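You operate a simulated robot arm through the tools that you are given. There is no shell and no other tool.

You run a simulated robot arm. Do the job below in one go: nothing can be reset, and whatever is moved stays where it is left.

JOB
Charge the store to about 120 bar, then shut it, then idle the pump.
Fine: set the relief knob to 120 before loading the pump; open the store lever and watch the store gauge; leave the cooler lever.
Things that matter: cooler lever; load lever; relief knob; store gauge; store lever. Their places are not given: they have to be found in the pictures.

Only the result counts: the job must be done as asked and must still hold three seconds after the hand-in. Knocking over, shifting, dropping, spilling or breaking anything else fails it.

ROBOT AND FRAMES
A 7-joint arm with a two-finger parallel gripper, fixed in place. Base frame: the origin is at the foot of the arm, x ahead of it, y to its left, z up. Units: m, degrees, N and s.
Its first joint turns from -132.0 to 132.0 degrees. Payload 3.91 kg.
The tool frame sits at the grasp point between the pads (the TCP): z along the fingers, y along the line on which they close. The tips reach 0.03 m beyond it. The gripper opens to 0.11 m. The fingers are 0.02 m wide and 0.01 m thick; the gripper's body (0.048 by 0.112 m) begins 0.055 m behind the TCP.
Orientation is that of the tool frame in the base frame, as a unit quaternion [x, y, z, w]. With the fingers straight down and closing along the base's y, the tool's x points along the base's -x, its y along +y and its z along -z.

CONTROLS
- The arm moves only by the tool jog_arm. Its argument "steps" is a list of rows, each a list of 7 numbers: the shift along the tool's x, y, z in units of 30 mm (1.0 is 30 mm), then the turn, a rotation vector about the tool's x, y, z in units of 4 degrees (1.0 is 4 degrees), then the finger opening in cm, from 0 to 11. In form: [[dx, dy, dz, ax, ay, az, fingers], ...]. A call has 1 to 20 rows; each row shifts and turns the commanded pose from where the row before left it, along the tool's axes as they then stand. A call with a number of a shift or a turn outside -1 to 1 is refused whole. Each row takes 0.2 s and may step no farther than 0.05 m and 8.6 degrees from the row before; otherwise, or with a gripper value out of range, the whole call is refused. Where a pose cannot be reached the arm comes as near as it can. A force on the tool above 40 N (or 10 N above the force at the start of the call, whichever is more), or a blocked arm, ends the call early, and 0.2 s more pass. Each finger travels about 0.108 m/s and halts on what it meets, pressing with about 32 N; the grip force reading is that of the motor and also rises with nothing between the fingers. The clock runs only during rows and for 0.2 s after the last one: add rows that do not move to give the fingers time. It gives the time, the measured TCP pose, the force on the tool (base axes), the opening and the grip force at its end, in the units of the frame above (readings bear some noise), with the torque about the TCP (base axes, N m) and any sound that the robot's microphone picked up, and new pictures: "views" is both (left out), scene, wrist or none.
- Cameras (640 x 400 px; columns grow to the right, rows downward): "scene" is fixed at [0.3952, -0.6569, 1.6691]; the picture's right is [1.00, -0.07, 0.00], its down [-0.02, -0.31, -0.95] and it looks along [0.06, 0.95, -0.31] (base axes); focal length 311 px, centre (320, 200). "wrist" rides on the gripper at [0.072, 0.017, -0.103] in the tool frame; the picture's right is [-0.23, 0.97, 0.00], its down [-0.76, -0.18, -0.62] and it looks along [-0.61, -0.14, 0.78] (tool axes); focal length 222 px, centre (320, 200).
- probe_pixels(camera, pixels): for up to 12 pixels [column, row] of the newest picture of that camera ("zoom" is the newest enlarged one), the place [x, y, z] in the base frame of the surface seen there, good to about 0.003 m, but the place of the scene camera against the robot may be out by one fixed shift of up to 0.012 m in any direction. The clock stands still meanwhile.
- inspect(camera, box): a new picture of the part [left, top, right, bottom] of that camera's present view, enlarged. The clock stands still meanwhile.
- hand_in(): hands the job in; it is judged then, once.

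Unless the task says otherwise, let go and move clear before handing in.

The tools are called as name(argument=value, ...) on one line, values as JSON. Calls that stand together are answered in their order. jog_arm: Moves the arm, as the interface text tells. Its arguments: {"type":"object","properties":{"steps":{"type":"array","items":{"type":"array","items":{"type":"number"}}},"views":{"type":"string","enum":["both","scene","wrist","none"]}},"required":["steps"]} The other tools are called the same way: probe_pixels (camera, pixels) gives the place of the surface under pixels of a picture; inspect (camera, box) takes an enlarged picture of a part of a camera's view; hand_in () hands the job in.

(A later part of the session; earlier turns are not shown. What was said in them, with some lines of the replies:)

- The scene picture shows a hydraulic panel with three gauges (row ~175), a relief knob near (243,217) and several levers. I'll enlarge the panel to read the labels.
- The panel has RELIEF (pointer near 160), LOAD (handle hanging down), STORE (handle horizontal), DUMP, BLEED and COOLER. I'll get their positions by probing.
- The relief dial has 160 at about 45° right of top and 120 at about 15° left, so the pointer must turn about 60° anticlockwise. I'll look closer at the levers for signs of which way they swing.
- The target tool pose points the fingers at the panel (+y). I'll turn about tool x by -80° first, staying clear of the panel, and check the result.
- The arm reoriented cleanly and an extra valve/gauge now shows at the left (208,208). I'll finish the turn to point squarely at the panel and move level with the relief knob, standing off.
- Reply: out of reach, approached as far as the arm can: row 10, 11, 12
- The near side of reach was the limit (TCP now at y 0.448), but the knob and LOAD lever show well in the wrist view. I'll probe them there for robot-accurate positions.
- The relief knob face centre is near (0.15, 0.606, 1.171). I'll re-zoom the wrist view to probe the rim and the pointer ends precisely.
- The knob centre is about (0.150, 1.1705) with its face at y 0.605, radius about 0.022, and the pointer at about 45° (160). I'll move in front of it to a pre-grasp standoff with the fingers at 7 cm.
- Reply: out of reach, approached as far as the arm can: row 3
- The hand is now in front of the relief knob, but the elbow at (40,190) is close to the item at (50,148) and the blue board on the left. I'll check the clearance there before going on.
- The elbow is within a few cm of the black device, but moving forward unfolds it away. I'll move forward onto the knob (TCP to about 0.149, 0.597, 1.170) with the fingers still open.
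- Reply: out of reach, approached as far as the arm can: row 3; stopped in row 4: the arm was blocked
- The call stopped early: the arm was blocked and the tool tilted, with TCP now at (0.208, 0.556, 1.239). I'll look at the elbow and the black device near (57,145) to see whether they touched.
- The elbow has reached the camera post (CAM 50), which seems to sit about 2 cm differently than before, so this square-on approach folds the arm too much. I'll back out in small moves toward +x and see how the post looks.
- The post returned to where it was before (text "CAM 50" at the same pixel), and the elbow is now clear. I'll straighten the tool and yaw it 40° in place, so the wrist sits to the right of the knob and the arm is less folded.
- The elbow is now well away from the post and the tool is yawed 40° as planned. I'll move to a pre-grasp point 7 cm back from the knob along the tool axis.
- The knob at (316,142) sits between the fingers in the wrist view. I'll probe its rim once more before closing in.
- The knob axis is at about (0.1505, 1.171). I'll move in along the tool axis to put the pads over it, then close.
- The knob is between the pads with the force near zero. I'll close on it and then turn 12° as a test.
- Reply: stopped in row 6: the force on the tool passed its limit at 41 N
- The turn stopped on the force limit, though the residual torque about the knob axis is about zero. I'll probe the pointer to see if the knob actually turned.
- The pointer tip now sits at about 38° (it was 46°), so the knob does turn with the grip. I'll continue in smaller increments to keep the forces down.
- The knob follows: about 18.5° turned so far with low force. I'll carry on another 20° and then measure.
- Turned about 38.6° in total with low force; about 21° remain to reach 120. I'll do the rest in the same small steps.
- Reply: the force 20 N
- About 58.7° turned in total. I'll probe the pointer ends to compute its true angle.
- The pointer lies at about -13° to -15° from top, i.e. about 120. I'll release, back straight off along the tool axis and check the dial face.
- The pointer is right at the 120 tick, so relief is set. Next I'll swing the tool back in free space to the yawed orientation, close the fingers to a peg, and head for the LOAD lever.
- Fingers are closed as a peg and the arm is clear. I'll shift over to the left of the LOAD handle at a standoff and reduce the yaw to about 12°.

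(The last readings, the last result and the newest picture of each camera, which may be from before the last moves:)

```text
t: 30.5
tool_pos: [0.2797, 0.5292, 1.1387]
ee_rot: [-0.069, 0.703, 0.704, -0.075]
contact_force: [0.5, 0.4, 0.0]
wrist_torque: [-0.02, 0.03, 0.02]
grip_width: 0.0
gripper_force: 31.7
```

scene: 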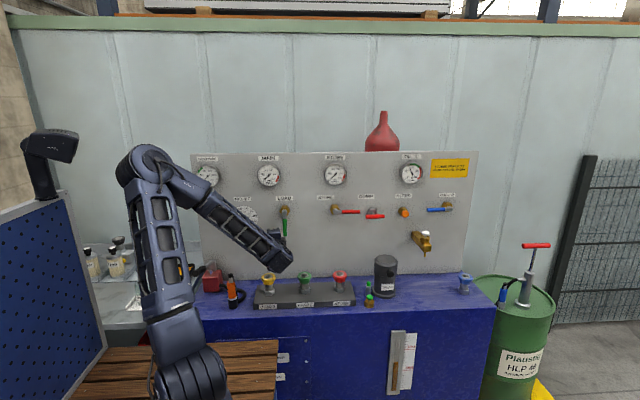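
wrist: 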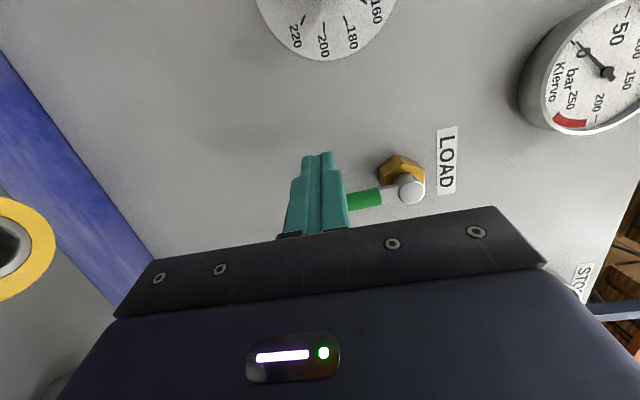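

The LOAD handle and hub are in the wrist view at (365,198) and (410,190). I'll probe them for exact positions.

probe_pixels(camera="wrist", pixels=[[357, 199], [370, 197], [366, 190], [368, 205], [390, 192], [410, 190], [402, 180], [418, 195], [400, 165], [440, 220]])

probe_pixels(camera="scene", pixels=[[285, 210], [285, 225], [284, 232], [337, 209], [345, 211], [352, 211], [358, 211], [359, 213]])

```text
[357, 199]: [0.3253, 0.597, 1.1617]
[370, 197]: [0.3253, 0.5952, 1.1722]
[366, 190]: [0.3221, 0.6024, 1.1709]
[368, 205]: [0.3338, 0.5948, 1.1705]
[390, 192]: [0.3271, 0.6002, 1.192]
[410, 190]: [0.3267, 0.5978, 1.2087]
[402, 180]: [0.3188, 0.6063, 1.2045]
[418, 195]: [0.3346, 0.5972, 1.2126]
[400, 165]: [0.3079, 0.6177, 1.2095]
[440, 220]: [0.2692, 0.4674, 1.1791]
```

```text
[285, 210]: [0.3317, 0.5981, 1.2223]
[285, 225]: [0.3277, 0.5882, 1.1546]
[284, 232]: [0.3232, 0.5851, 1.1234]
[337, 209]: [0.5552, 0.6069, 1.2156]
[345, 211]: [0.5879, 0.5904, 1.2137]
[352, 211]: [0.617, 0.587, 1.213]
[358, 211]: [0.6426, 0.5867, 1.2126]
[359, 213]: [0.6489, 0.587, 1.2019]
```

The LOAD pivot is near (0.3275, 1.209) with the handle centre at y about 0.603. I'll put the peg to the left of the handle's lower part, and then make a gentle test push toward +x.

jog_arm(steps=[[-0.2, -0.16, 0.5, 0, 0, 0, 0], [-0.2, -0.16, 0.5, 0, 0, 0, 0], [-0.2, -0.17, 0.5, 0, 0, 0, 0], [-0.18, 0, 0.58, 0, 0, 0, 0], [0, 0, 0, 0, 0, 0, 0]])

inspect(camera="scene", box=[250, 190, 320, 250])

```text
t: 31.7
tool_pos: [0.289, 0.5946, 1.1255]
ee_rot: [-0.07, 0.703, 0.704, -0.076]
contact_force: [0.1, -0.3, 0.2]
wrist_torque: [-0.01, 0.02, -0.02]
grip_width: 0.0001
gripper_force: 32.2
```

scene: 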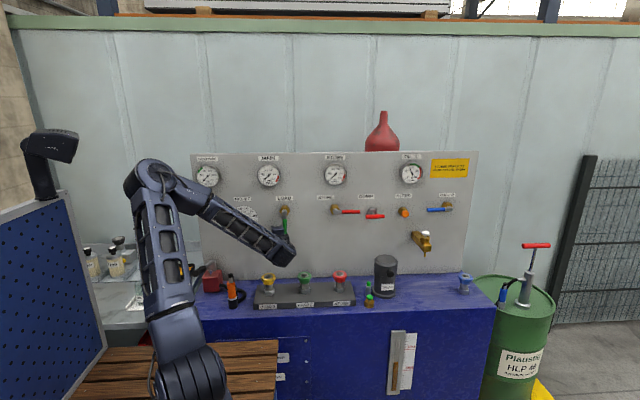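
wrist: 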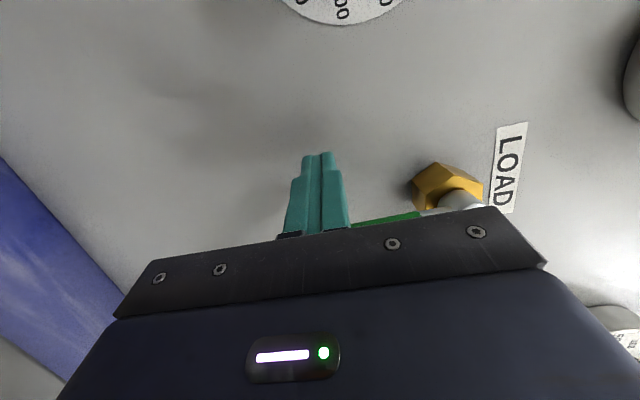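

```text
6.67 times, centred on (285, 220) of scene
```

zoom: 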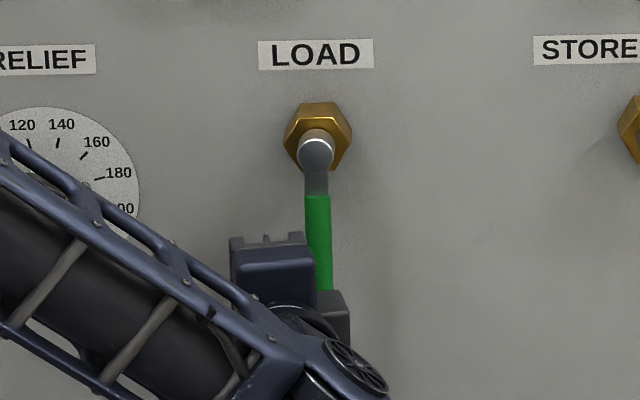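

The peg is just left of the handle with no contact. I'll push gently toward +x for a test of which way it swings.

jog_arm(steps=[[-0.3, 0, -0.062, 0, 0, 0, 0], [-0.3, 0, -0.062, 0, 0, 0, 0], [-0.25, 0, -0.052, 0, 0, 0, 0], [-0.25, 0, -0.052, 0, 0, 0, 0], [0, 0, 0, 0, 0, 0, 0]])

inspect(camera="scene", box=[250, 190, 320, 250])

```text
t: 32.9
tool_pos: [0.3227, 0.5965, 1.1251]
ee_rot: [-0.069, 0.703, 0.704, -0.076]
contact_force: [-0.4, 0.3, 0.4]
wrist_torque: [-0.04, 0.0, -0.02]
grip_width: 0.0
gripper_force: 31.8
```

scene: 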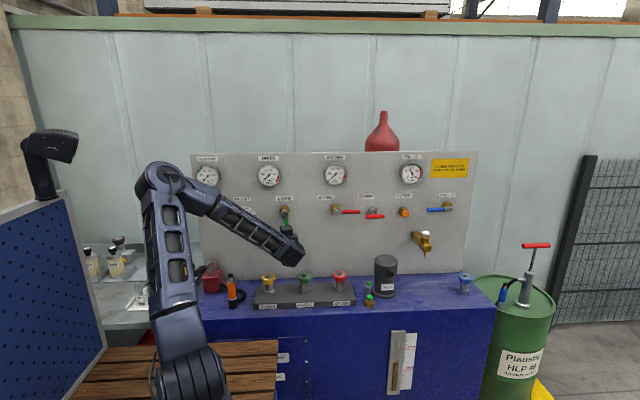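
wrist: 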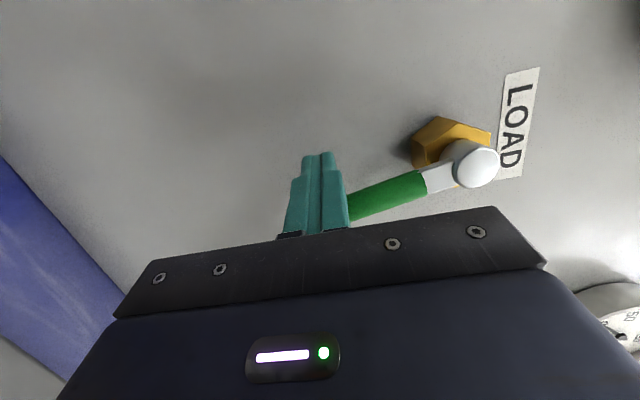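

```text
6.67 times, centred on (285, 220) of scene
```

zoom: 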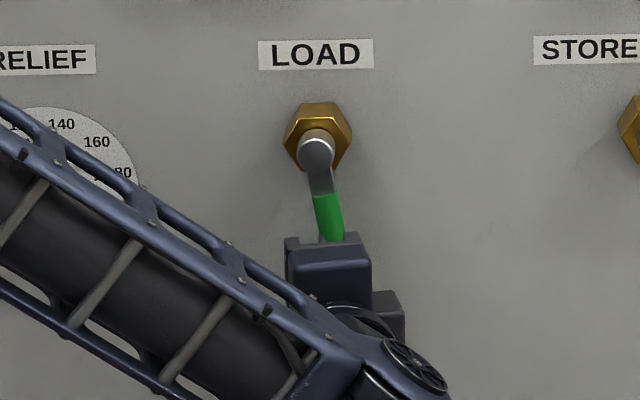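

The handle moved about 10° toward the right with almost no resistance, so that's its direction. I'll follow the arc round to horizontal.

jog_arm(steps=[[-0.522, -0.083, -0.108, 0, 0, 0, 0], [-0.483, 0.11, -0.1, 0, 0, 0, 0], [-0.46, 0.193, -0.095, 0, 0, 0, 0], [-0.418, 0.27, -0.086, 0, 0, 0, 0], [-0.365, 0.34, -0.076, 0, 0, 0, 0], [-0.303, 0.403, -0.063, 0, 0, 0, 0], [-0.228, 0.447, -0.047, 0, 0, 0, 0], [-0.15, 0.483, -0.031, 0, 0, 0, 0], [0, 0, 0, 0, 0, 0, 0]])

inspect(camera="scene", box=[240, 145, 360, 250])

```text
t: 34.9
tool_pos: [0.4127, 0.5967, 1.1877]
ee_rot: [-0.068, 0.704, 0.703, -0.076]
contact_force: [-1.6, -5.8, -9.8]
wrist_torque: [0.02, 0.09, -0.05]
grip_width: 0.0
gripper_force: 31.9
```

scene: 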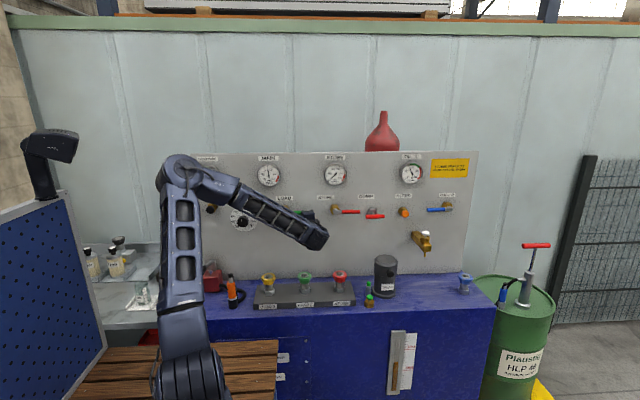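
wrist: 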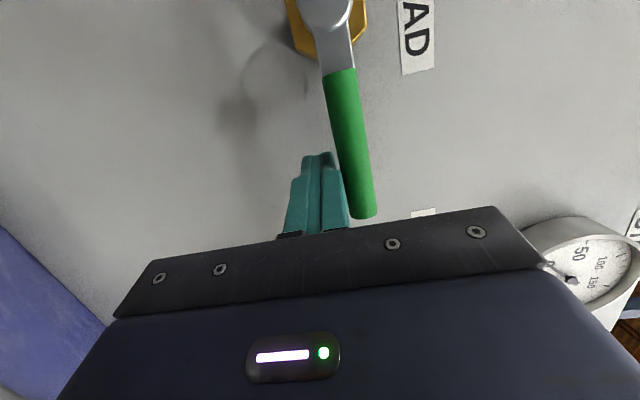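

```text
3.81 times, centred on (300, 198) of scene
```

zoom: 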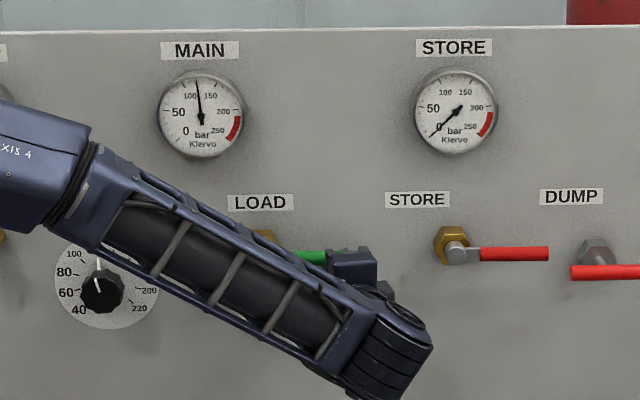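

MAIN now reads about 120 and STORE is still 0, so the pump is loaded and relief is right. I'll lower the peg off the handle, back away, and move over in front of the STORE lever.

jog_arm(steps=[[0, -0.4, 0, 0, 0, 0, 0], [0, -0.4, 0, 0, 0, 0, 0], [0, 0, -0.9, 0, 0, 0, 0], [0, 0, -0.9, 0, 0, 0, 0], [0, 0, -0.7, 0, -0.5, 0, 0], [-0.9, 0.4, -0.1, 0, -1, 0, 0], [-0.9, 0.5, -0.1, 0, -1, 0, 0], [-0.9, 0.5, -0.1, 0, -0.5, 0, 0], [-0.9, 0.5, 0, 0, 0, 0, 0], [-0.9, 0.5, 0, 0, 0, 0, 0], [-0.8, 0.5, 0, 0, 0, 0, 0], [0, 0, 0, 0, 0, 0, 0]])

inspect(camera="scene", box=[240, 145, 360, 250])

```text
t: 37.5
tool_pos: [0.5886, 0.5196, 1.2519]
ee_rot: [0.005, 0.707, 0.707, -0.002]
contact_force: [-0.1, -0.5, 0.0]
wrist_torque: [-0.02, 0.01, 0.0]
grip_width: 0.0001
gripper_force: 31.6
```

scene: 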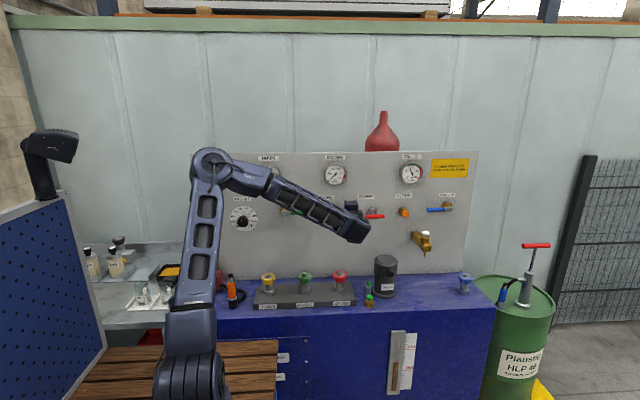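
wrist: 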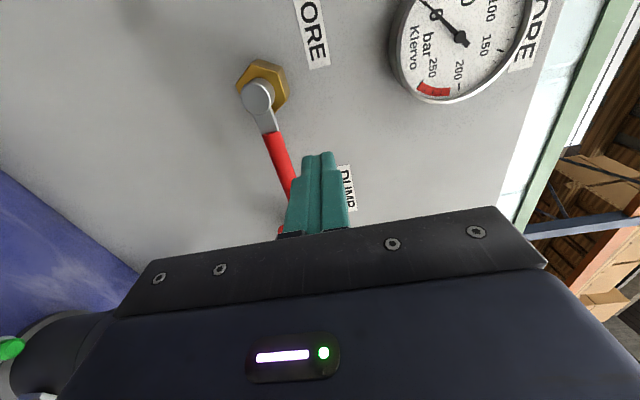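

```text
3.81 times, centred on (300, 198) of scene
```

zoom: 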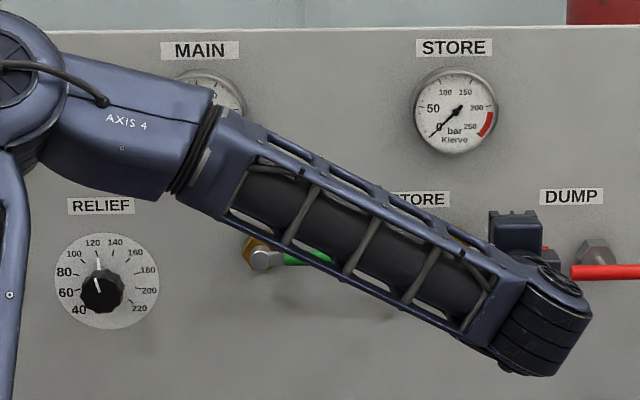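

LOAD stayed horizontal, and the STORE lever (hub at (256,97), handle at (280,160)) is in the wrist view. I'll probe it and the DUMP handle's nearest end.

probe_pixels(camera="wrist", pixels=[[256, 97], [247, 92], [266, 100], [266, 118], [275, 145], [282, 165], [290, 180], [271, 150], [283, 145], [268, 75], [281, 232]])

probe_pixels(camera="scene", pixels=[[367, 216], [375, 216], [374, 209], [337, 185], [337, 196]])

```text
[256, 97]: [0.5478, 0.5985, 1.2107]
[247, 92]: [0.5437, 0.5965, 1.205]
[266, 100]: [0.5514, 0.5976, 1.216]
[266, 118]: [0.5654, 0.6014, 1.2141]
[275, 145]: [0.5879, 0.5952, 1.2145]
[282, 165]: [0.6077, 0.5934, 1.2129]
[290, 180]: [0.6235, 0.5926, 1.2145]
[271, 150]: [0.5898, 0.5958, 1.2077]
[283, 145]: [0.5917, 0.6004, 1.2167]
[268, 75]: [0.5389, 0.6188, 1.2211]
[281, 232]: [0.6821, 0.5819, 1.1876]
```

```text
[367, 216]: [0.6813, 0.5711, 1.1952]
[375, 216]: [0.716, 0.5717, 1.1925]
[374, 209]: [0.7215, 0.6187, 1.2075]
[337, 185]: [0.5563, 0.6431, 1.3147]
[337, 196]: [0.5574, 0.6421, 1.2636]
```

The STORE pivot is at about (0.548, 1.210) with the handle along +x. I'll place the peg above the handle at radius 0.08 and then test-push downward.

jog_arm(steps=[[-0.65, 0, 0.2, 0, 0, 0, 0], [-0.66, 0, 0.3, 0, 0, 0, 0], [0, -0.1, 0.6, 0, 0, 0, 0], [0, -0.1, 0.7, 0, 0, 0, 0], [0, 0, 0.7, 0, 0, 0, 0], [0, 0, 0, 0, 0, 0, 0]])

```text
t: 38.9
tool_pos: [0.625, 0.5968, 1.2439]
ee_rot: [0.003, 0.707, 0.707, -0.002]
contact_force: [1.0, 0.0, 0.0]
wrist_torque: [-0.03, 0.01, 0.01]
grip_width: 0.0001
gripper_force: 33.0
```

scene: 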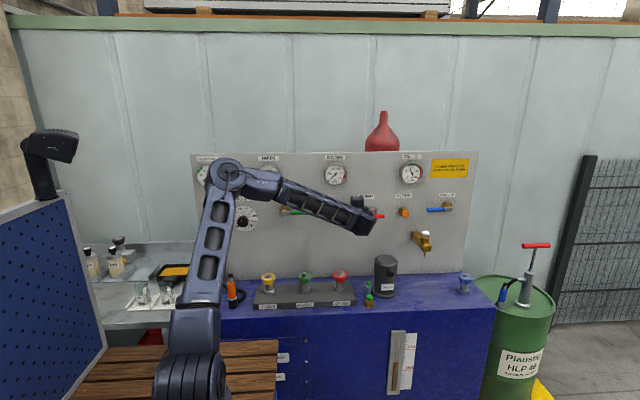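
wrist: 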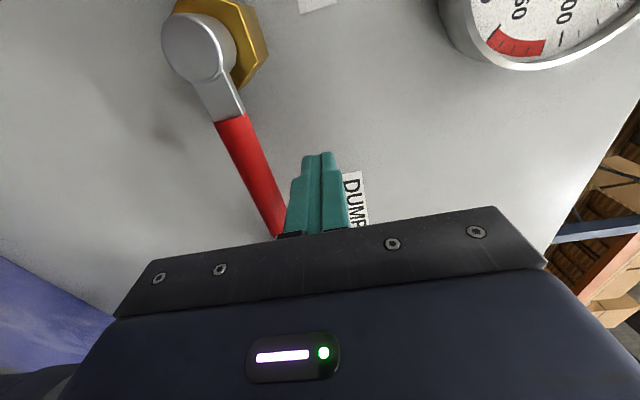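

The peg is just above the STORE handle. I'll push down gently about 10 mm past contact as a test.

jog_arm(steps=[[0, -0.25, 0, 0, 0, 0, 0], [0, -0.2, 0, 0, 0, 0, 0], [0, -0.15, 0, 0, 0, 0, 0], [0, -0.15, 0, 0, 0, 0, 0], [0, -0.1, 0, 0, 0, 0, 0]], views="wrist")

inspect(camera="scene", box=[300, 145, 400, 240])

```text
t: 40.1
tool_pos: [0.6271, 0.597, 1.2183]
ee_rot: [0.004, 0.707, 0.707, -0.002]
contact_force: [0.2, -0.3, 0.1]
wrist_torque: [-0.02, -0.01, 0.0]
grip_width: 0.0
gripper_force: 31.7
```

wrist: 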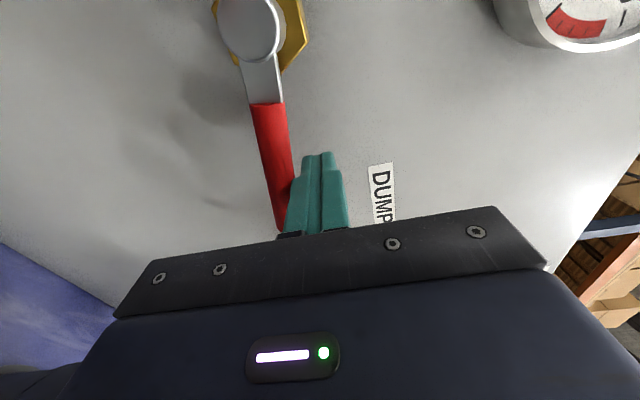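

```text
4.21 times, centred on (350, 192) of scene
```

zoom: 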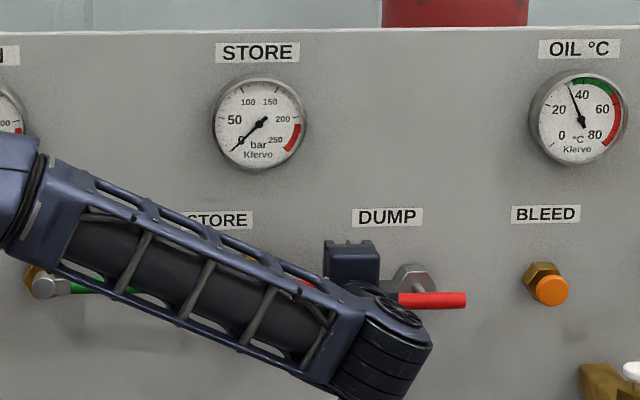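

The handle moves down freely. I'll follow the arc to vertical and watch the store gauge.

jog_arm(steps=[[-0.09, -0.59, 0, 0, 0, 0, 0], [0.1, -0.47, 0, 0, 0, 0, 0], [0.18, -0.447, 0, 0, 0, 0, 0], [0.25, -0.407, 0, 0, 0, 0, 0], [0.317, -0.357, 0, 0, 0, 0, 0], [0.377, -0.297, 0, 0, 0, 0, 0], [0.42, -0.227, 0, 0, 0, 0, 0], [0.453, -0.15, 0, 0, 0, 0, 0]])

inspect(camera="scene", box=[240, 145, 360, 250])

```text
t: 41.9
tool_pos: [0.5685, 0.5967, 1.1321]
ee_rot: [0.005, 0.706, 0.708, 0.0]
contact_force: [19.6, 9.4, 4.4]
wrist_torque: [-0.01, 0.06, -0.17]
grip_width: 0.0002
gripper_force: 32.1
```

scene: 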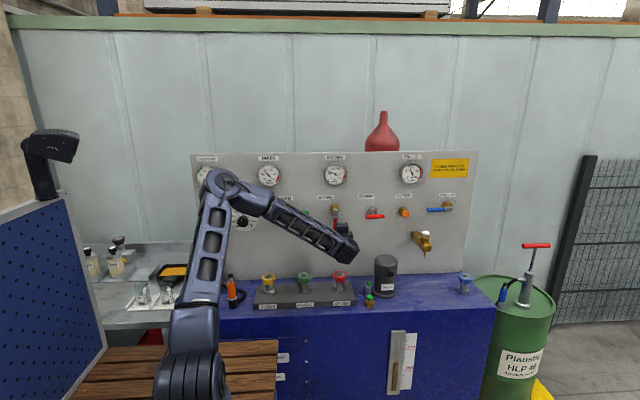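
wrist: 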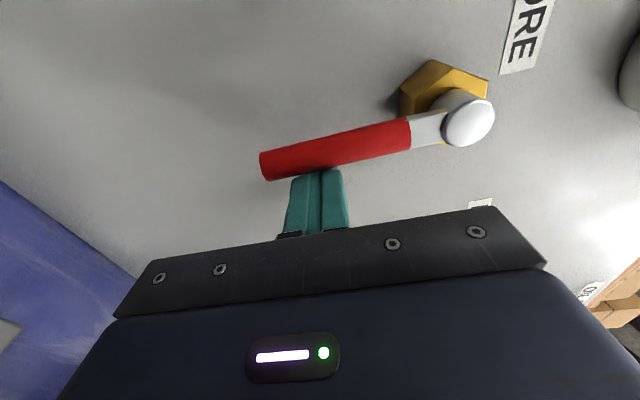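

```text
3.81 times, centred on (300, 198) of scene
```

zoom: 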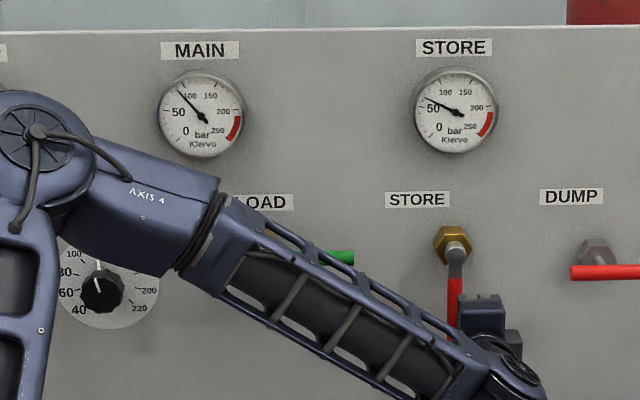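

STORE is rising (about 68 bar) with the lever fully down. I'll take the peg back, round to the left side of the handle ready to shut it, while the store fills toward the 120 relief setting.

jog_arm(steps=[[-0.2, 0, 0, 0, 0, 0, 0], [0, 0, -0.8, 0, 0, 0, 0], [0, 0, -0.9, 0, 0, 0, 0], [0, 0, -0.5, 0, 0, 0, 0], [0.9, 0, 0, 0, 0, 0, 0], [0.9, 0, 0, 0, 0, 0, 0], [0.13, 0, 0.7, 0, 0, 0, 0], [0.13, 0, 0.7, 0, 0, 0, 0], [0, 0, 0.7, 0, 0, 0, 0], [0, 0, 0, 0, 0, 0, 0]])

inspect(camera="scene", box=[240, 145, 360, 250])

```text
t: 44.1
tool_pos: [0.5121, 0.5935, 1.1297]
ee_rot: [0.005, 0.707, 0.707, -0.002]
contact_force: [0.4, 0.2, -0.1]
wrist_torque: [-0.02, 0.01, 0.02]
grip_width: 0.0
gripper_force: 32.6
```

scene: 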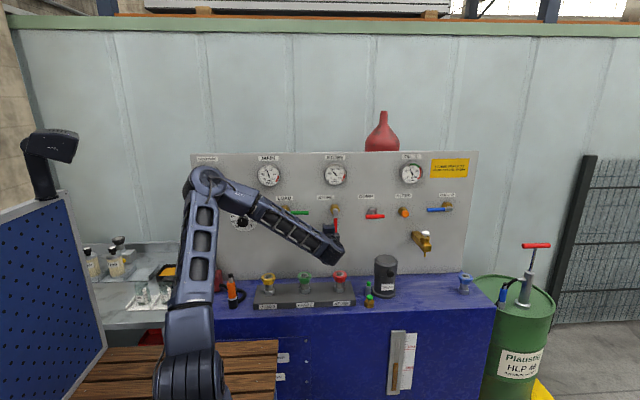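
wrist: 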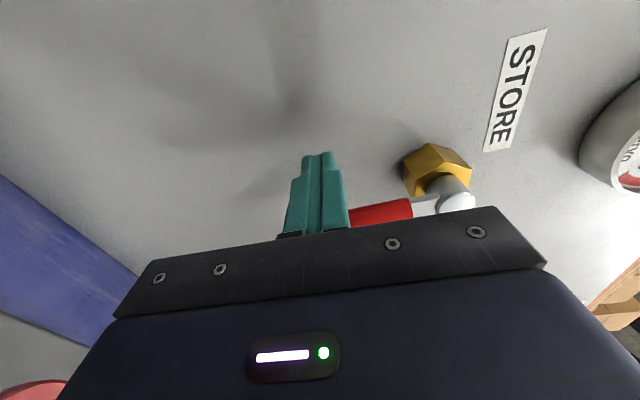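

```text
3.81 times, centred on (300, 198) of scene
```

zoom: 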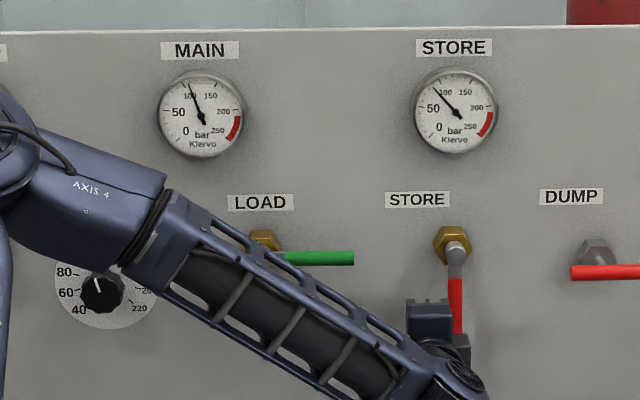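

STORE is at about 87 bar and rising with the peg ready on the left. I'll wait in place and watch.

jog_arm(steps=[[0, 0, 0, 0, 0, 0, 0], [0, 0, 0, 0, 0, 0, 0], [0, 0, 0, 0, 0, 0, 0], [0, 0, 0, 0, 0, 0, 0], [0, 0, 0, 0, 0, 0, 0], [0, 0, 0, 0, 0, 0, 0], [0, 0, 0, 0, 0, 0, 0]], views="scene")

inspect(camera="scene", box=[255, 150, 355, 215])

```text
t: 45.7
tool_pos: [0.5116, 0.5928, 1.1287]
ee_rot: [0.004, 0.707, 0.707, -0.001]
contact_force: [-0.7, -0.6, -0.6]
wrist_torque: [0.02, -0.04, -0.03]
grip_width: 0.0
gripper_force: 31.7
```

scene: 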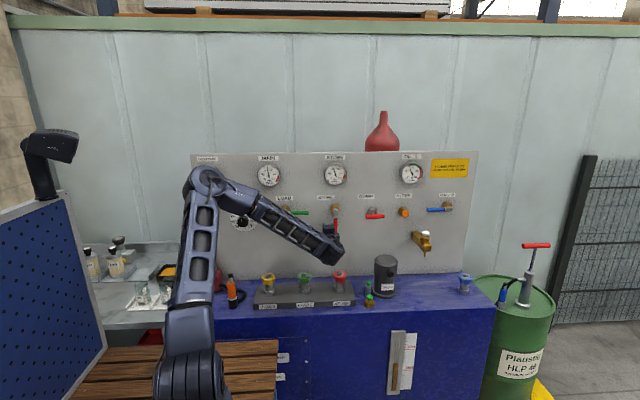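

```text
6.15 times, centred on (305, 182) of scene
```

zoom: 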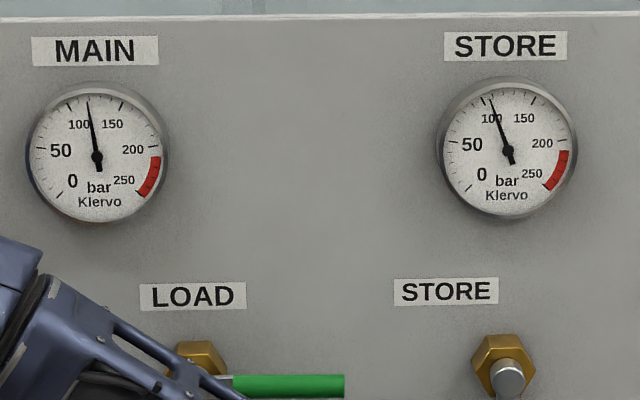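

STORE reads about 106 and MAIN about 114, both approaching 120. I'll wait a little longer.

jog_arm(steps=[[0, 0, 0, 0, 0, 0, 0], [0, 0, 0, 0, 0, 0, 0], [0, 0, 0, 0, 0, 0, 0], [0, 0, 0, 0, 0, 0, 0], [0, 0, 0, 0, 0, 0, 0], [0, 0, 0, 0, 0, 0, 0], [0, 0, 0, 0, 0, 0, 0], [0, 0, 0, 0, 0, 0, 0], [0, 0, 0, 0, 0, 0, 0], [0, 0, 0, 0, 0, 0, 0]], views="scene")

inspect(camera="scene", box=[255, 150, 355, 215])

inspect(camera="scene", box=[318, 158, 354, 190])

```text
t: 47.9
tool_pos: [0.5118, 0.5928, 1.1278]
ee_rot: [0.004, 0.707, 0.707, -0.002]
contact_force: [-0.1, 0.6, 0.9]
wrist_torque: [0.0, 0.0, 0.01]
grip_width: 0.0
gripper_force: 31.8
```

scene: 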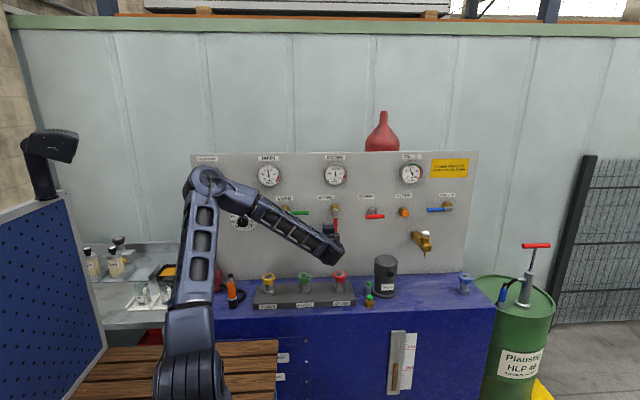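

```text
6.15 times, centred on (305, 182) of scene
```

zoom: 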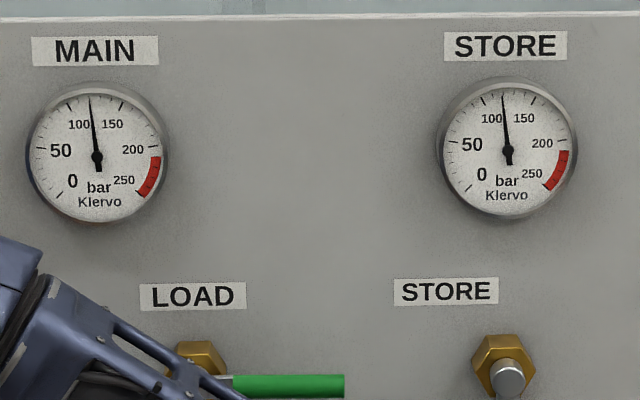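

```text
12.50 times, centred on (336, 174) of scene
```

zoom: 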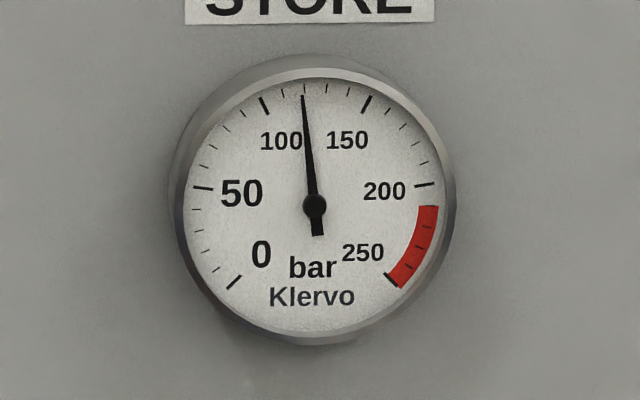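

STORE reads about 119 bar against the 120 tick. I'll shut the store lever now by sweeping the peg along the arc back to horizontal.

jog_arm(steps=[[-0.52, -0.02, 0, 0, 0, 0, 0], [-0.52, -0.02, 0, 0, 0, 0, 0], [-0.477, 0.013, 0, 0, 0, 0, 0], [-0.467, 0.097, 0, 0, 0, 0, 0], [-0.447, 0.177, 0, 0, 0, 0, 0], [-0.407, 0.25, 0, 0, 0, 0, 0], [-0.357, 0.317, 0, 0, 0, 0, 0], [-0.297, 0.377, 0, 0, 0, 0, 0], [-0.227, 0.42, 0, 0, 0, 0, 0], [-0.15, 0.453, 0, 0, 0, 0, 0], [0, 0.06, 0, 0, 0, 0, 0]])

inspect(camera="scene", box=[300, 145, 400, 240])

inspect(camera="scene", box=[318, 158, 354, 190])

```text
t: 50.3
tool_pos: [0.6277, 0.5914, 1.192]
ee_rot: [0.006, 0.708, 0.706, -0.002]
contact_force: [0.2, -1.5, -7.1]
wrist_torque: [-0.02, -0.06, 0.01]
grip_width: 0.0004
gripper_force: 32.2
```

scene: 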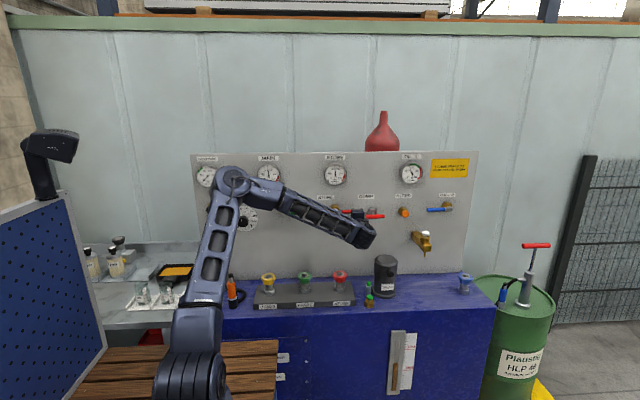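
wrist: 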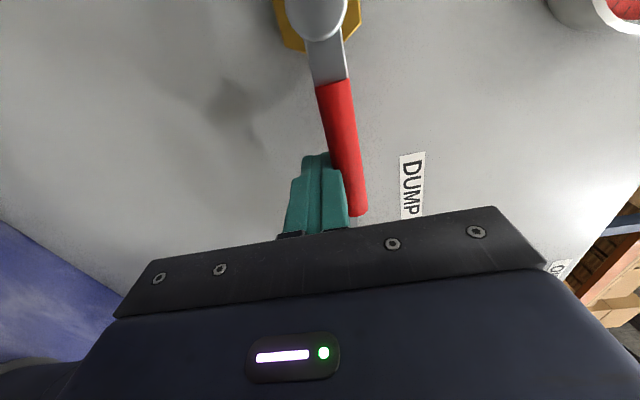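

```text
4.21 times, centred on (350, 192) of scene
```

zoom: 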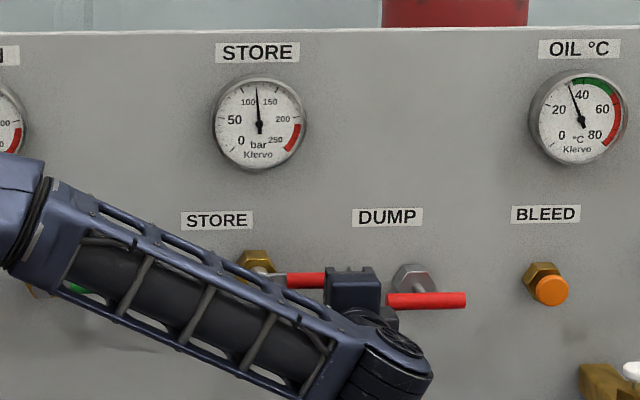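

```text
12.50 times, centred on (336, 174) of scene
```

zoom: 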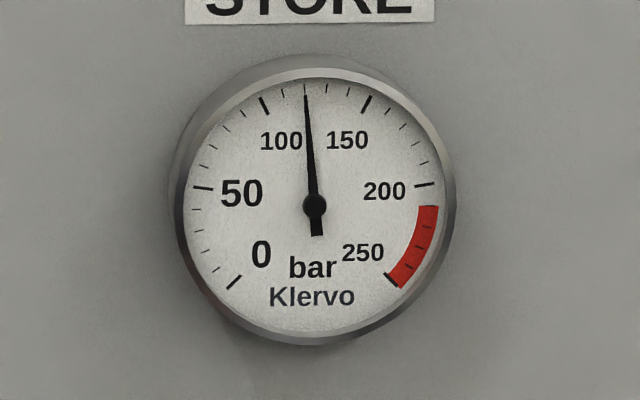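

STORE holds about 120–121 bar with the handle back at its horizontal stop. Now I'll back the peg off and travel over to above the LOAD handle.

jog_arm(steps=[[0, -0.5, 0, 0, 0, 0, 0], [0, 0, -0.9, 0, 0, 0, 0], [0, 0, -0.9, 0, 0, 0, 0], [0, 0, -0.6, 0, 0, 0, 0], [0.91, 0.3, 0, 0, 0, 0, 0], [0.91, 0.3, 0, 0, 0, 0, 0], [0.91, 0.3, 0, 0, 0, 0, 0], [0.91, 0.3, 0, 0, 0, 0, 0], [0.91, 0.3, 0, 0, 0, 0, 0], [0.91, 0.3, 0, 0, 0, 0, 0], [0.91, 0.3, 0, 0, 0, 0, 0], [0.91, 0.3, 0, 0, 0, 0, 0], [0, 0, 0, 0, 0, 0, 0]])

inspect(camera="scene", box=[300, 145, 400, 240])

```text
t: 53.1
tool_pos: [0.4081, 0.5218, 1.2531]
ee_rot: [0.004, 0.707, 0.707, -0.002]
contact_force: [0.1, 1.3, 0.0]
wrist_torque: [0.0, -0.02, 0.02]
grip_width: 0.0
gripper_force: 32.0
```

scene: 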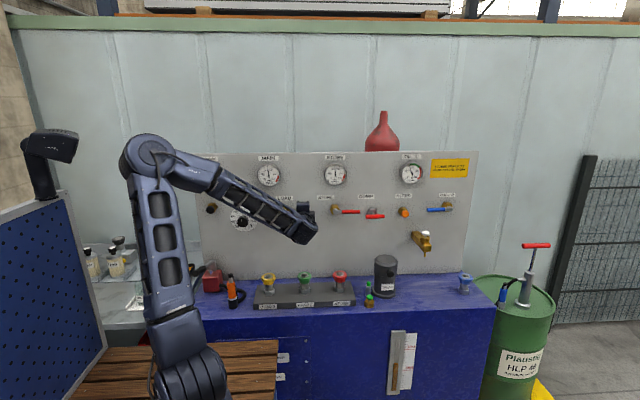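
wrist: 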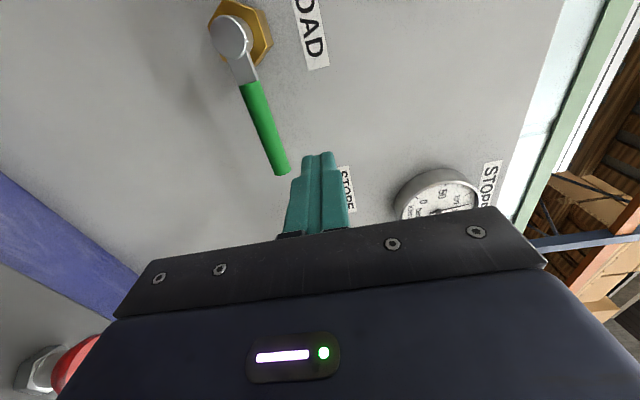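

```text
4.21 times, centred on (350, 192) of scene
```

zoom: 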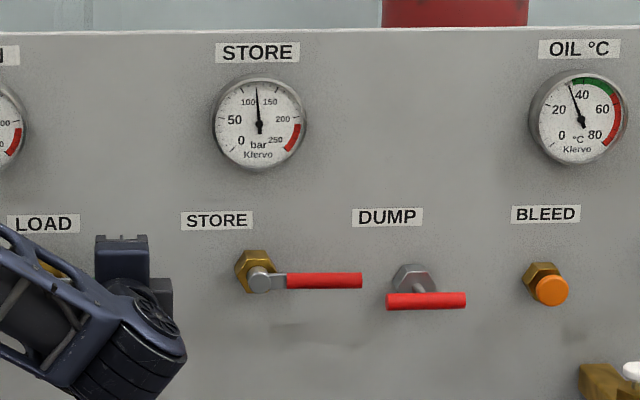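

The STORE lever is horizontal with its gauge at about 120. I'll probe the LOAD handle's end to place the peg well on it.

probe_pixels(camera="wrist", pixels=[[231, 37], [250, 95], [265, 130], [275, 155], [281, 170]])

```text
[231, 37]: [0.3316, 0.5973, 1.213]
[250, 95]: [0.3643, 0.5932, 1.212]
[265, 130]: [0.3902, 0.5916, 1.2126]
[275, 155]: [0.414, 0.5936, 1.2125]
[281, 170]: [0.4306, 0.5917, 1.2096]
```

The LOAD handle runs from about x 0.33 to 0.433 at z 1.211. I'll move the peg in above it and sweep it down the arc to idle the pump.

jog_arm(steps=[[0, 0, 0.6, 0, 0, 0, 0], [0, 0, 0.7, 0, 0, 0, 0], [0, 0, 0.7, 0, 0, 0, 0], [0, 0, 0.42, 0, 0, 0, 0], [-0.02, -0.42, 0, 0, 0, 0, 0], [-0.02, -0.42, 0, 0, 0, 0, 0], [-0.02, -0.42, 0, 0, 0, 0, 0], [0.013, -0.477, 0, 0, 0, 0, 0], [0.1, -0.467, 0, 0, 0, 0, 0], [0.177, -0.447, 0, 0, 0, 0, 0], [0.25, -0.407, 0, 0, 0, 0, 0], [0.317, -0.357, 0, 0, 0, 0, 0], [0.377, -0.297, 0, 0, 0, 0, 0], [0.42, -0.227, 0, 0, 0, 0, 0], [0.453, -0.15, 0, 0, 0, 0, 0], [0.05, 0, 0, 0, 0, 0, 0]])

inspect(camera="scene", box=[240, 145, 360, 250])

```text
t: 56.5
tool_pos: [0.3487, 0.5946, 1.1317]
ee_rot: [0.007, 0.707, 0.708, 0.0]
contact_force: [26.0, 0.1, 7.6]
wrist_torque: [-0.03, 0.11, -0.15]
grip_width: 0.0
gripper_force: 31.8
```

scene: 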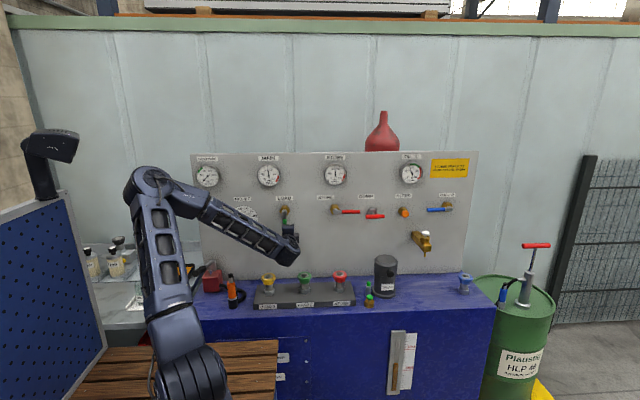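
wrist: 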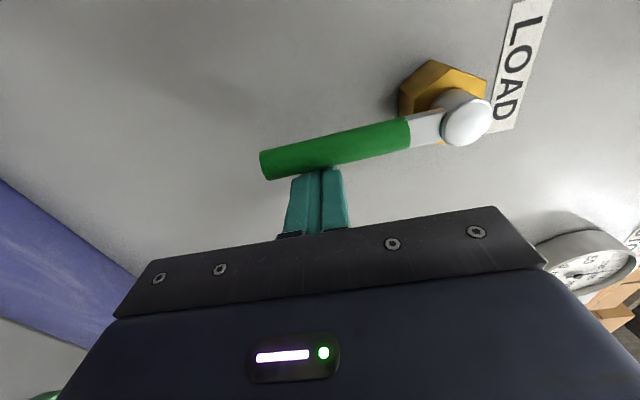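

```text
3.81 times, centred on (300, 198) of scene
```

zoom: 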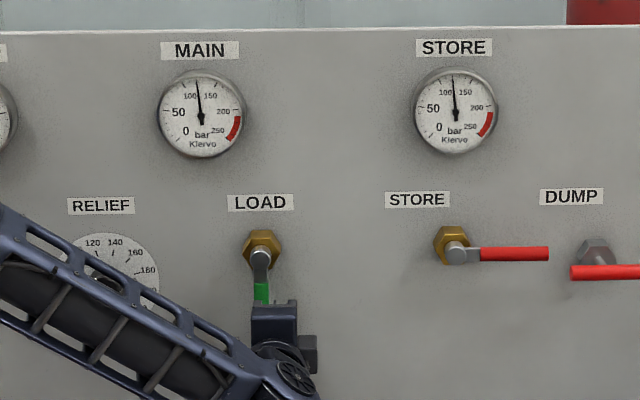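

The LOAD handle is down against its stop; MAIN still shows about 120, so I'll back off and see whether it falls.

jog_arm(steps=[[-0.4, 0, 0, 0, 0, 0, 0], [-0.2, 0, -0.8, 0, 0, 0, 0], [0, 0, -0.9, 0, 0, 0, 0], [-0.3, 0, -0.9, 0, 0, 0, 0], [-0.5, 0, -0.3, 0, 0, 0, 0], [0, 0, 0, 0, 0, 0, 0]])

inspect(camera="scene", box=[240, 145, 360, 250])

```text
t: 57.9
tool_pos: [0.3879, 0.509, 1.131]
ee_rot: [0.005, 0.707, 0.708, -0.002]
contact_force: [-0.1, 0.1, 0.1]
wrist_torque: [0.01, -0.03, 0.0]
grip_width: 0.0
gripper_force: 31.7
```

scene: 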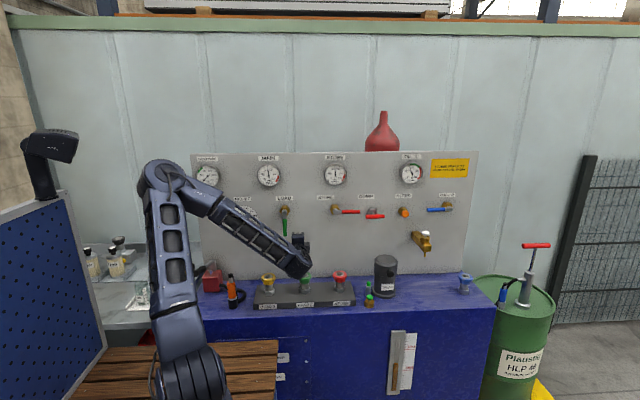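
wrist: 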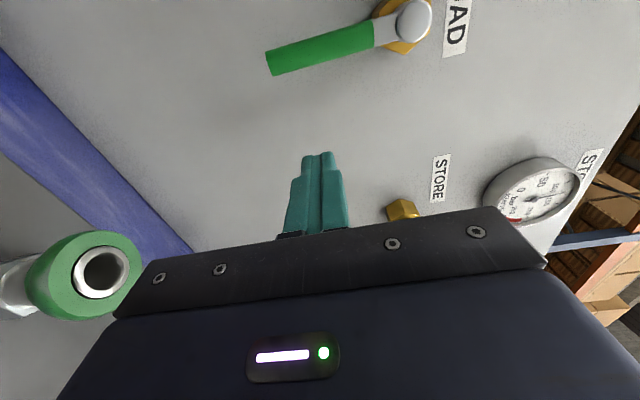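

```text
3.81 times, centred on (300, 198) of scene
```

zoom: 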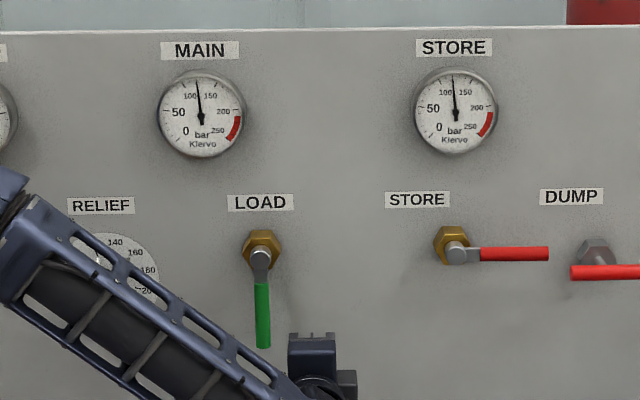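

LOAD is hanging down as at the start, STORE is shut and holding. I'll wait a couple of seconds clear of the panel and check the gauges and handle angles closely.

jog_arm(steps=[[-0.5, 0.3, -0.3, 0, 0, 0, 0], [-0.5, 0.3, -0.3, 0, 0, 0, 0], [-0.5, 0.3, 0, 0, 0, 0, 0], [0, 0, 0, 0, 0, 0, 0], [0, 0, 0, 0, 0, 0, 0], [0, 0, 0, 0, 0, 0, 0], [0, 0, 0, 0, 0, 0, 0], [0, 0, 0, 0, 0, 0, 0], [0, 0, 0, 0, 0, 0, 0], [0, 0, 0, 0, 0, 0, 0], [0, 0, 0, 0, 0, 0, 0], [0, 0, 0, 0, 0, 0, 0], [0, 0, 0, 0, 0, 0, 0], [0, 0, 0, 0, 0, 0, 0], [0, 0, 0, 0, 0, 0, 0]])

inspect(camera="scene", box=[255, 150, 355, 215])

inspect(camera="scene", box=[225, 192, 305, 240])

inspect(camera="scene", box=[325, 160, 475, 250])

```text
t: 61.1
tool_pos: [0.4332, 0.4913, 1.1565]
ee_rot: [0.004, 0.707, 0.707, -0.001]
contact_force: [-0.4, -0.1, 0.5]
wrist_torque: [-0.01, -0.02, 0.03]
grip_width: 0.0
gripper_force: 32.3
```

scene: 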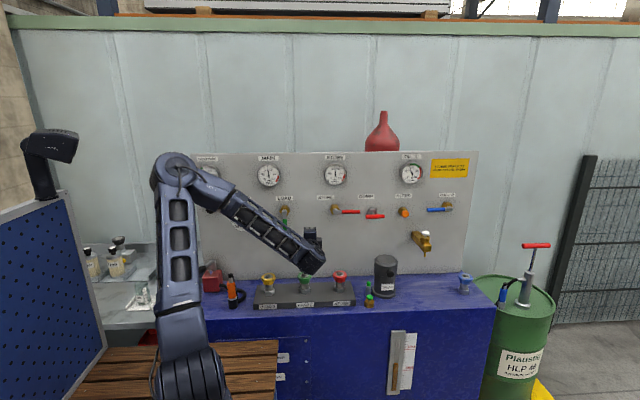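
wrist: 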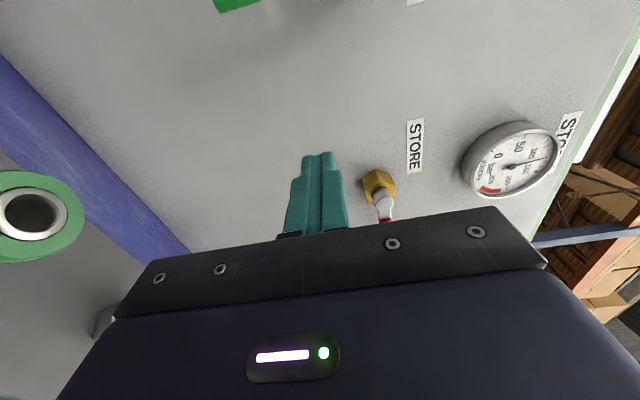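

```text
6.15 times, centred on (305, 182) of scene
```

zoom: 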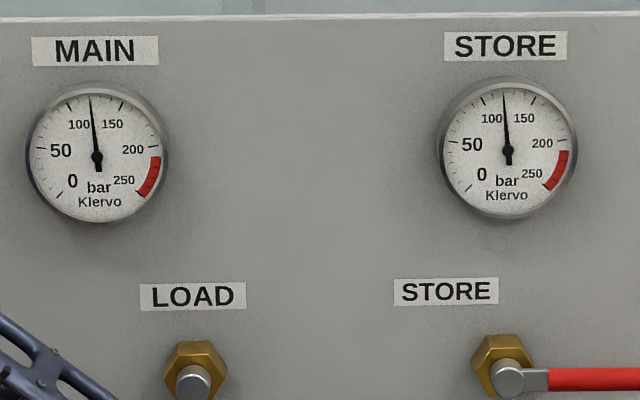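

```text
8.00 times, centred on (265, 216) of scene
```

zoom: 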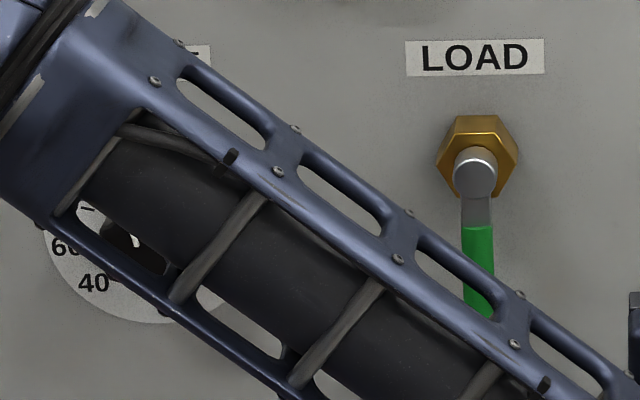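

```text
4.27 times, centred on (400, 205) of scene
```

zoom: 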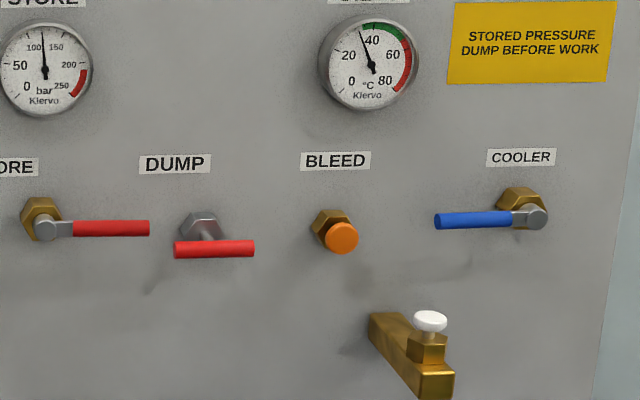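

Everything looks in place: STORE about 120 and shut, COOLER untouched. MAIN still shows trapped pressure, so I'll double-check that LOAD is truly fully down by viewing it with the wrist camera and watching the MAIN needle over time.

inspect(camera="scene", box=[250, 158, 288, 190])

jog_arm(steps=[[0.5, -0.3, 0.2, 0, 0, 0, 0], [0.5, -0.3, 0.2, 0, 0, 0, 0], [0.5, -0.25, 0.2, 0, 0, 0, 0], [0, 0, 0, 0, 0, 0, 0], [0, 0, 0, 0, 0, 0, 0], [0, 0, 0, 0, 0, 0, 0], [0, 0, 0, 0, 0, 0, 0], [0, 0, 0, 0, 0, 0, 0], [0, 0, 0, 0, 0, 0, 0], [0, 0, 0, 0, 0, 0, 0], [0, 0, 0, 0, 0, 0, 0], [0, 0, 0, 0, 0, 0, 0], [0, 0, 0, 0, 0, 0, 0], [0, 0, 0, 0, 0, 0, 0], [0, 0, 0, 0, 0, 0, 0], [0, 0, 0, 0, 0, 0, 0], [0, 0, 0, 0, 0, 0, 0], [0, 0, 0, 0, 0, 0, 0]])

inspect(camera="scene", box=[250, 158, 288, 190])

inspect(camera="scene", box=[318, 158, 354, 190])

inspect(camera="scene", box=[265, 192, 305, 240])

```text
12.50 times, centred on (269, 174) of scene
```

zoom: 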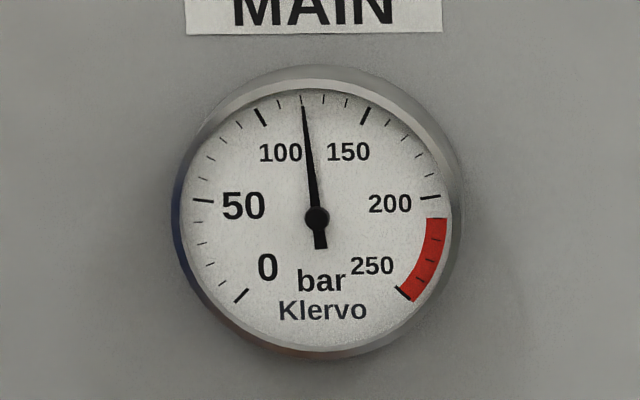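

```text
t: 64.9
tool_pos: [0.3865, 0.5094, 1.1321]
ee_rot: [0.005, 0.707, 0.707, -0.002]
contact_force: [0.1, 0.3, 0.2]
wrist_torque: [-0.02, -0.01, -0.05]
grip_width: 0.0
gripper_force: 31.9
```

scene: 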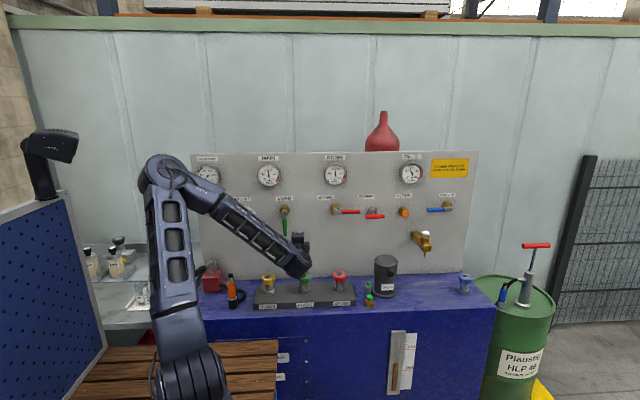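
wrist: 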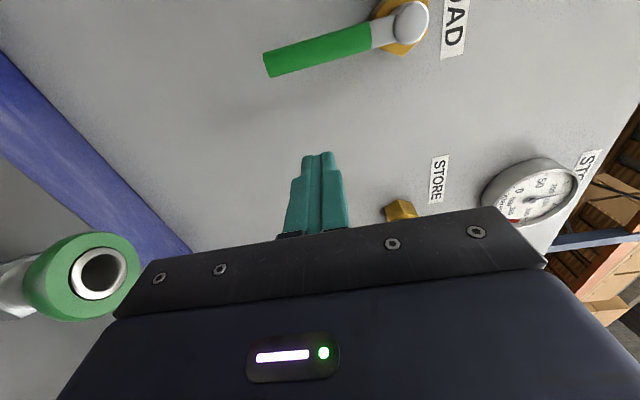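

```text
12.50 times, centred on (269, 174) of scene
```

zoom: 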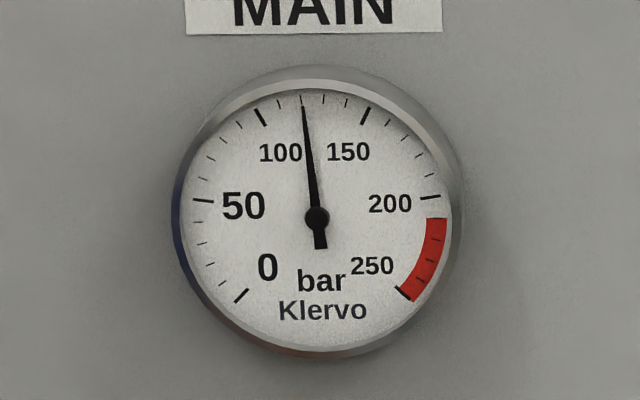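

```text
12.50 times, centred on (336, 174) of scene
```

zoom: 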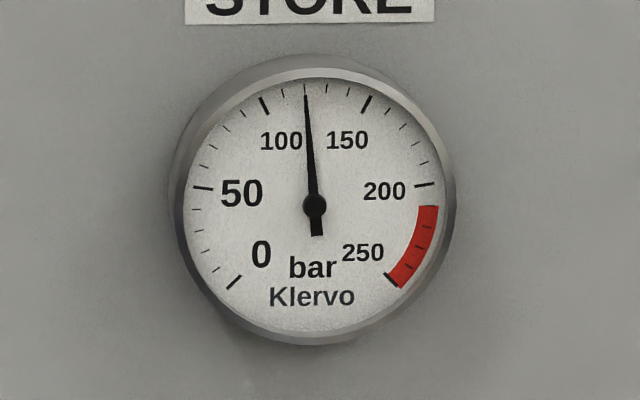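

```text
8.33 times, centred on (285, 216) of scene
```

zoom: 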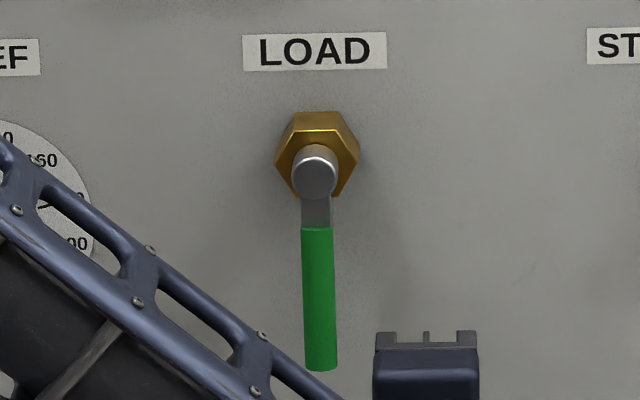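

LOAD's handle matches its starting picture exactly (fully down), STORE is shut with its gauge steady at about 120, and the gripper is clear and touching nothing. I'll hand in.

hand_in()

```text
The job is handed in.
```

The store is charged to about 120 bar and shut, and the LOAD lever is back in its idle position. The job is handed in.

- **Relief knob:** I set it to 120 before loading the pump, and MAIN came up to about 120.
- **Store:** I opened the lever and watched the gauge climb. I started shutting it at about 119 bar, and the gauge then settled and held steady at about 120.
- **Pump:** The LOAD lever is fully down, exactly as it was at the start. MAIN still reads about 120 and did not fall over several seconds. I took this as pressure trapped in the line, since nothing else showed whether the pump was still loaded.
- **Cooler lever:** I did not touch it.
- **Elbow contact:** On my first approach to the relief knob, the arm was blocked when its elbow pushed the "CAM 50" camera post on the left board by about 2 cm. The post went back to its original position in the picture when I moved away, and I kept clear of it after that.
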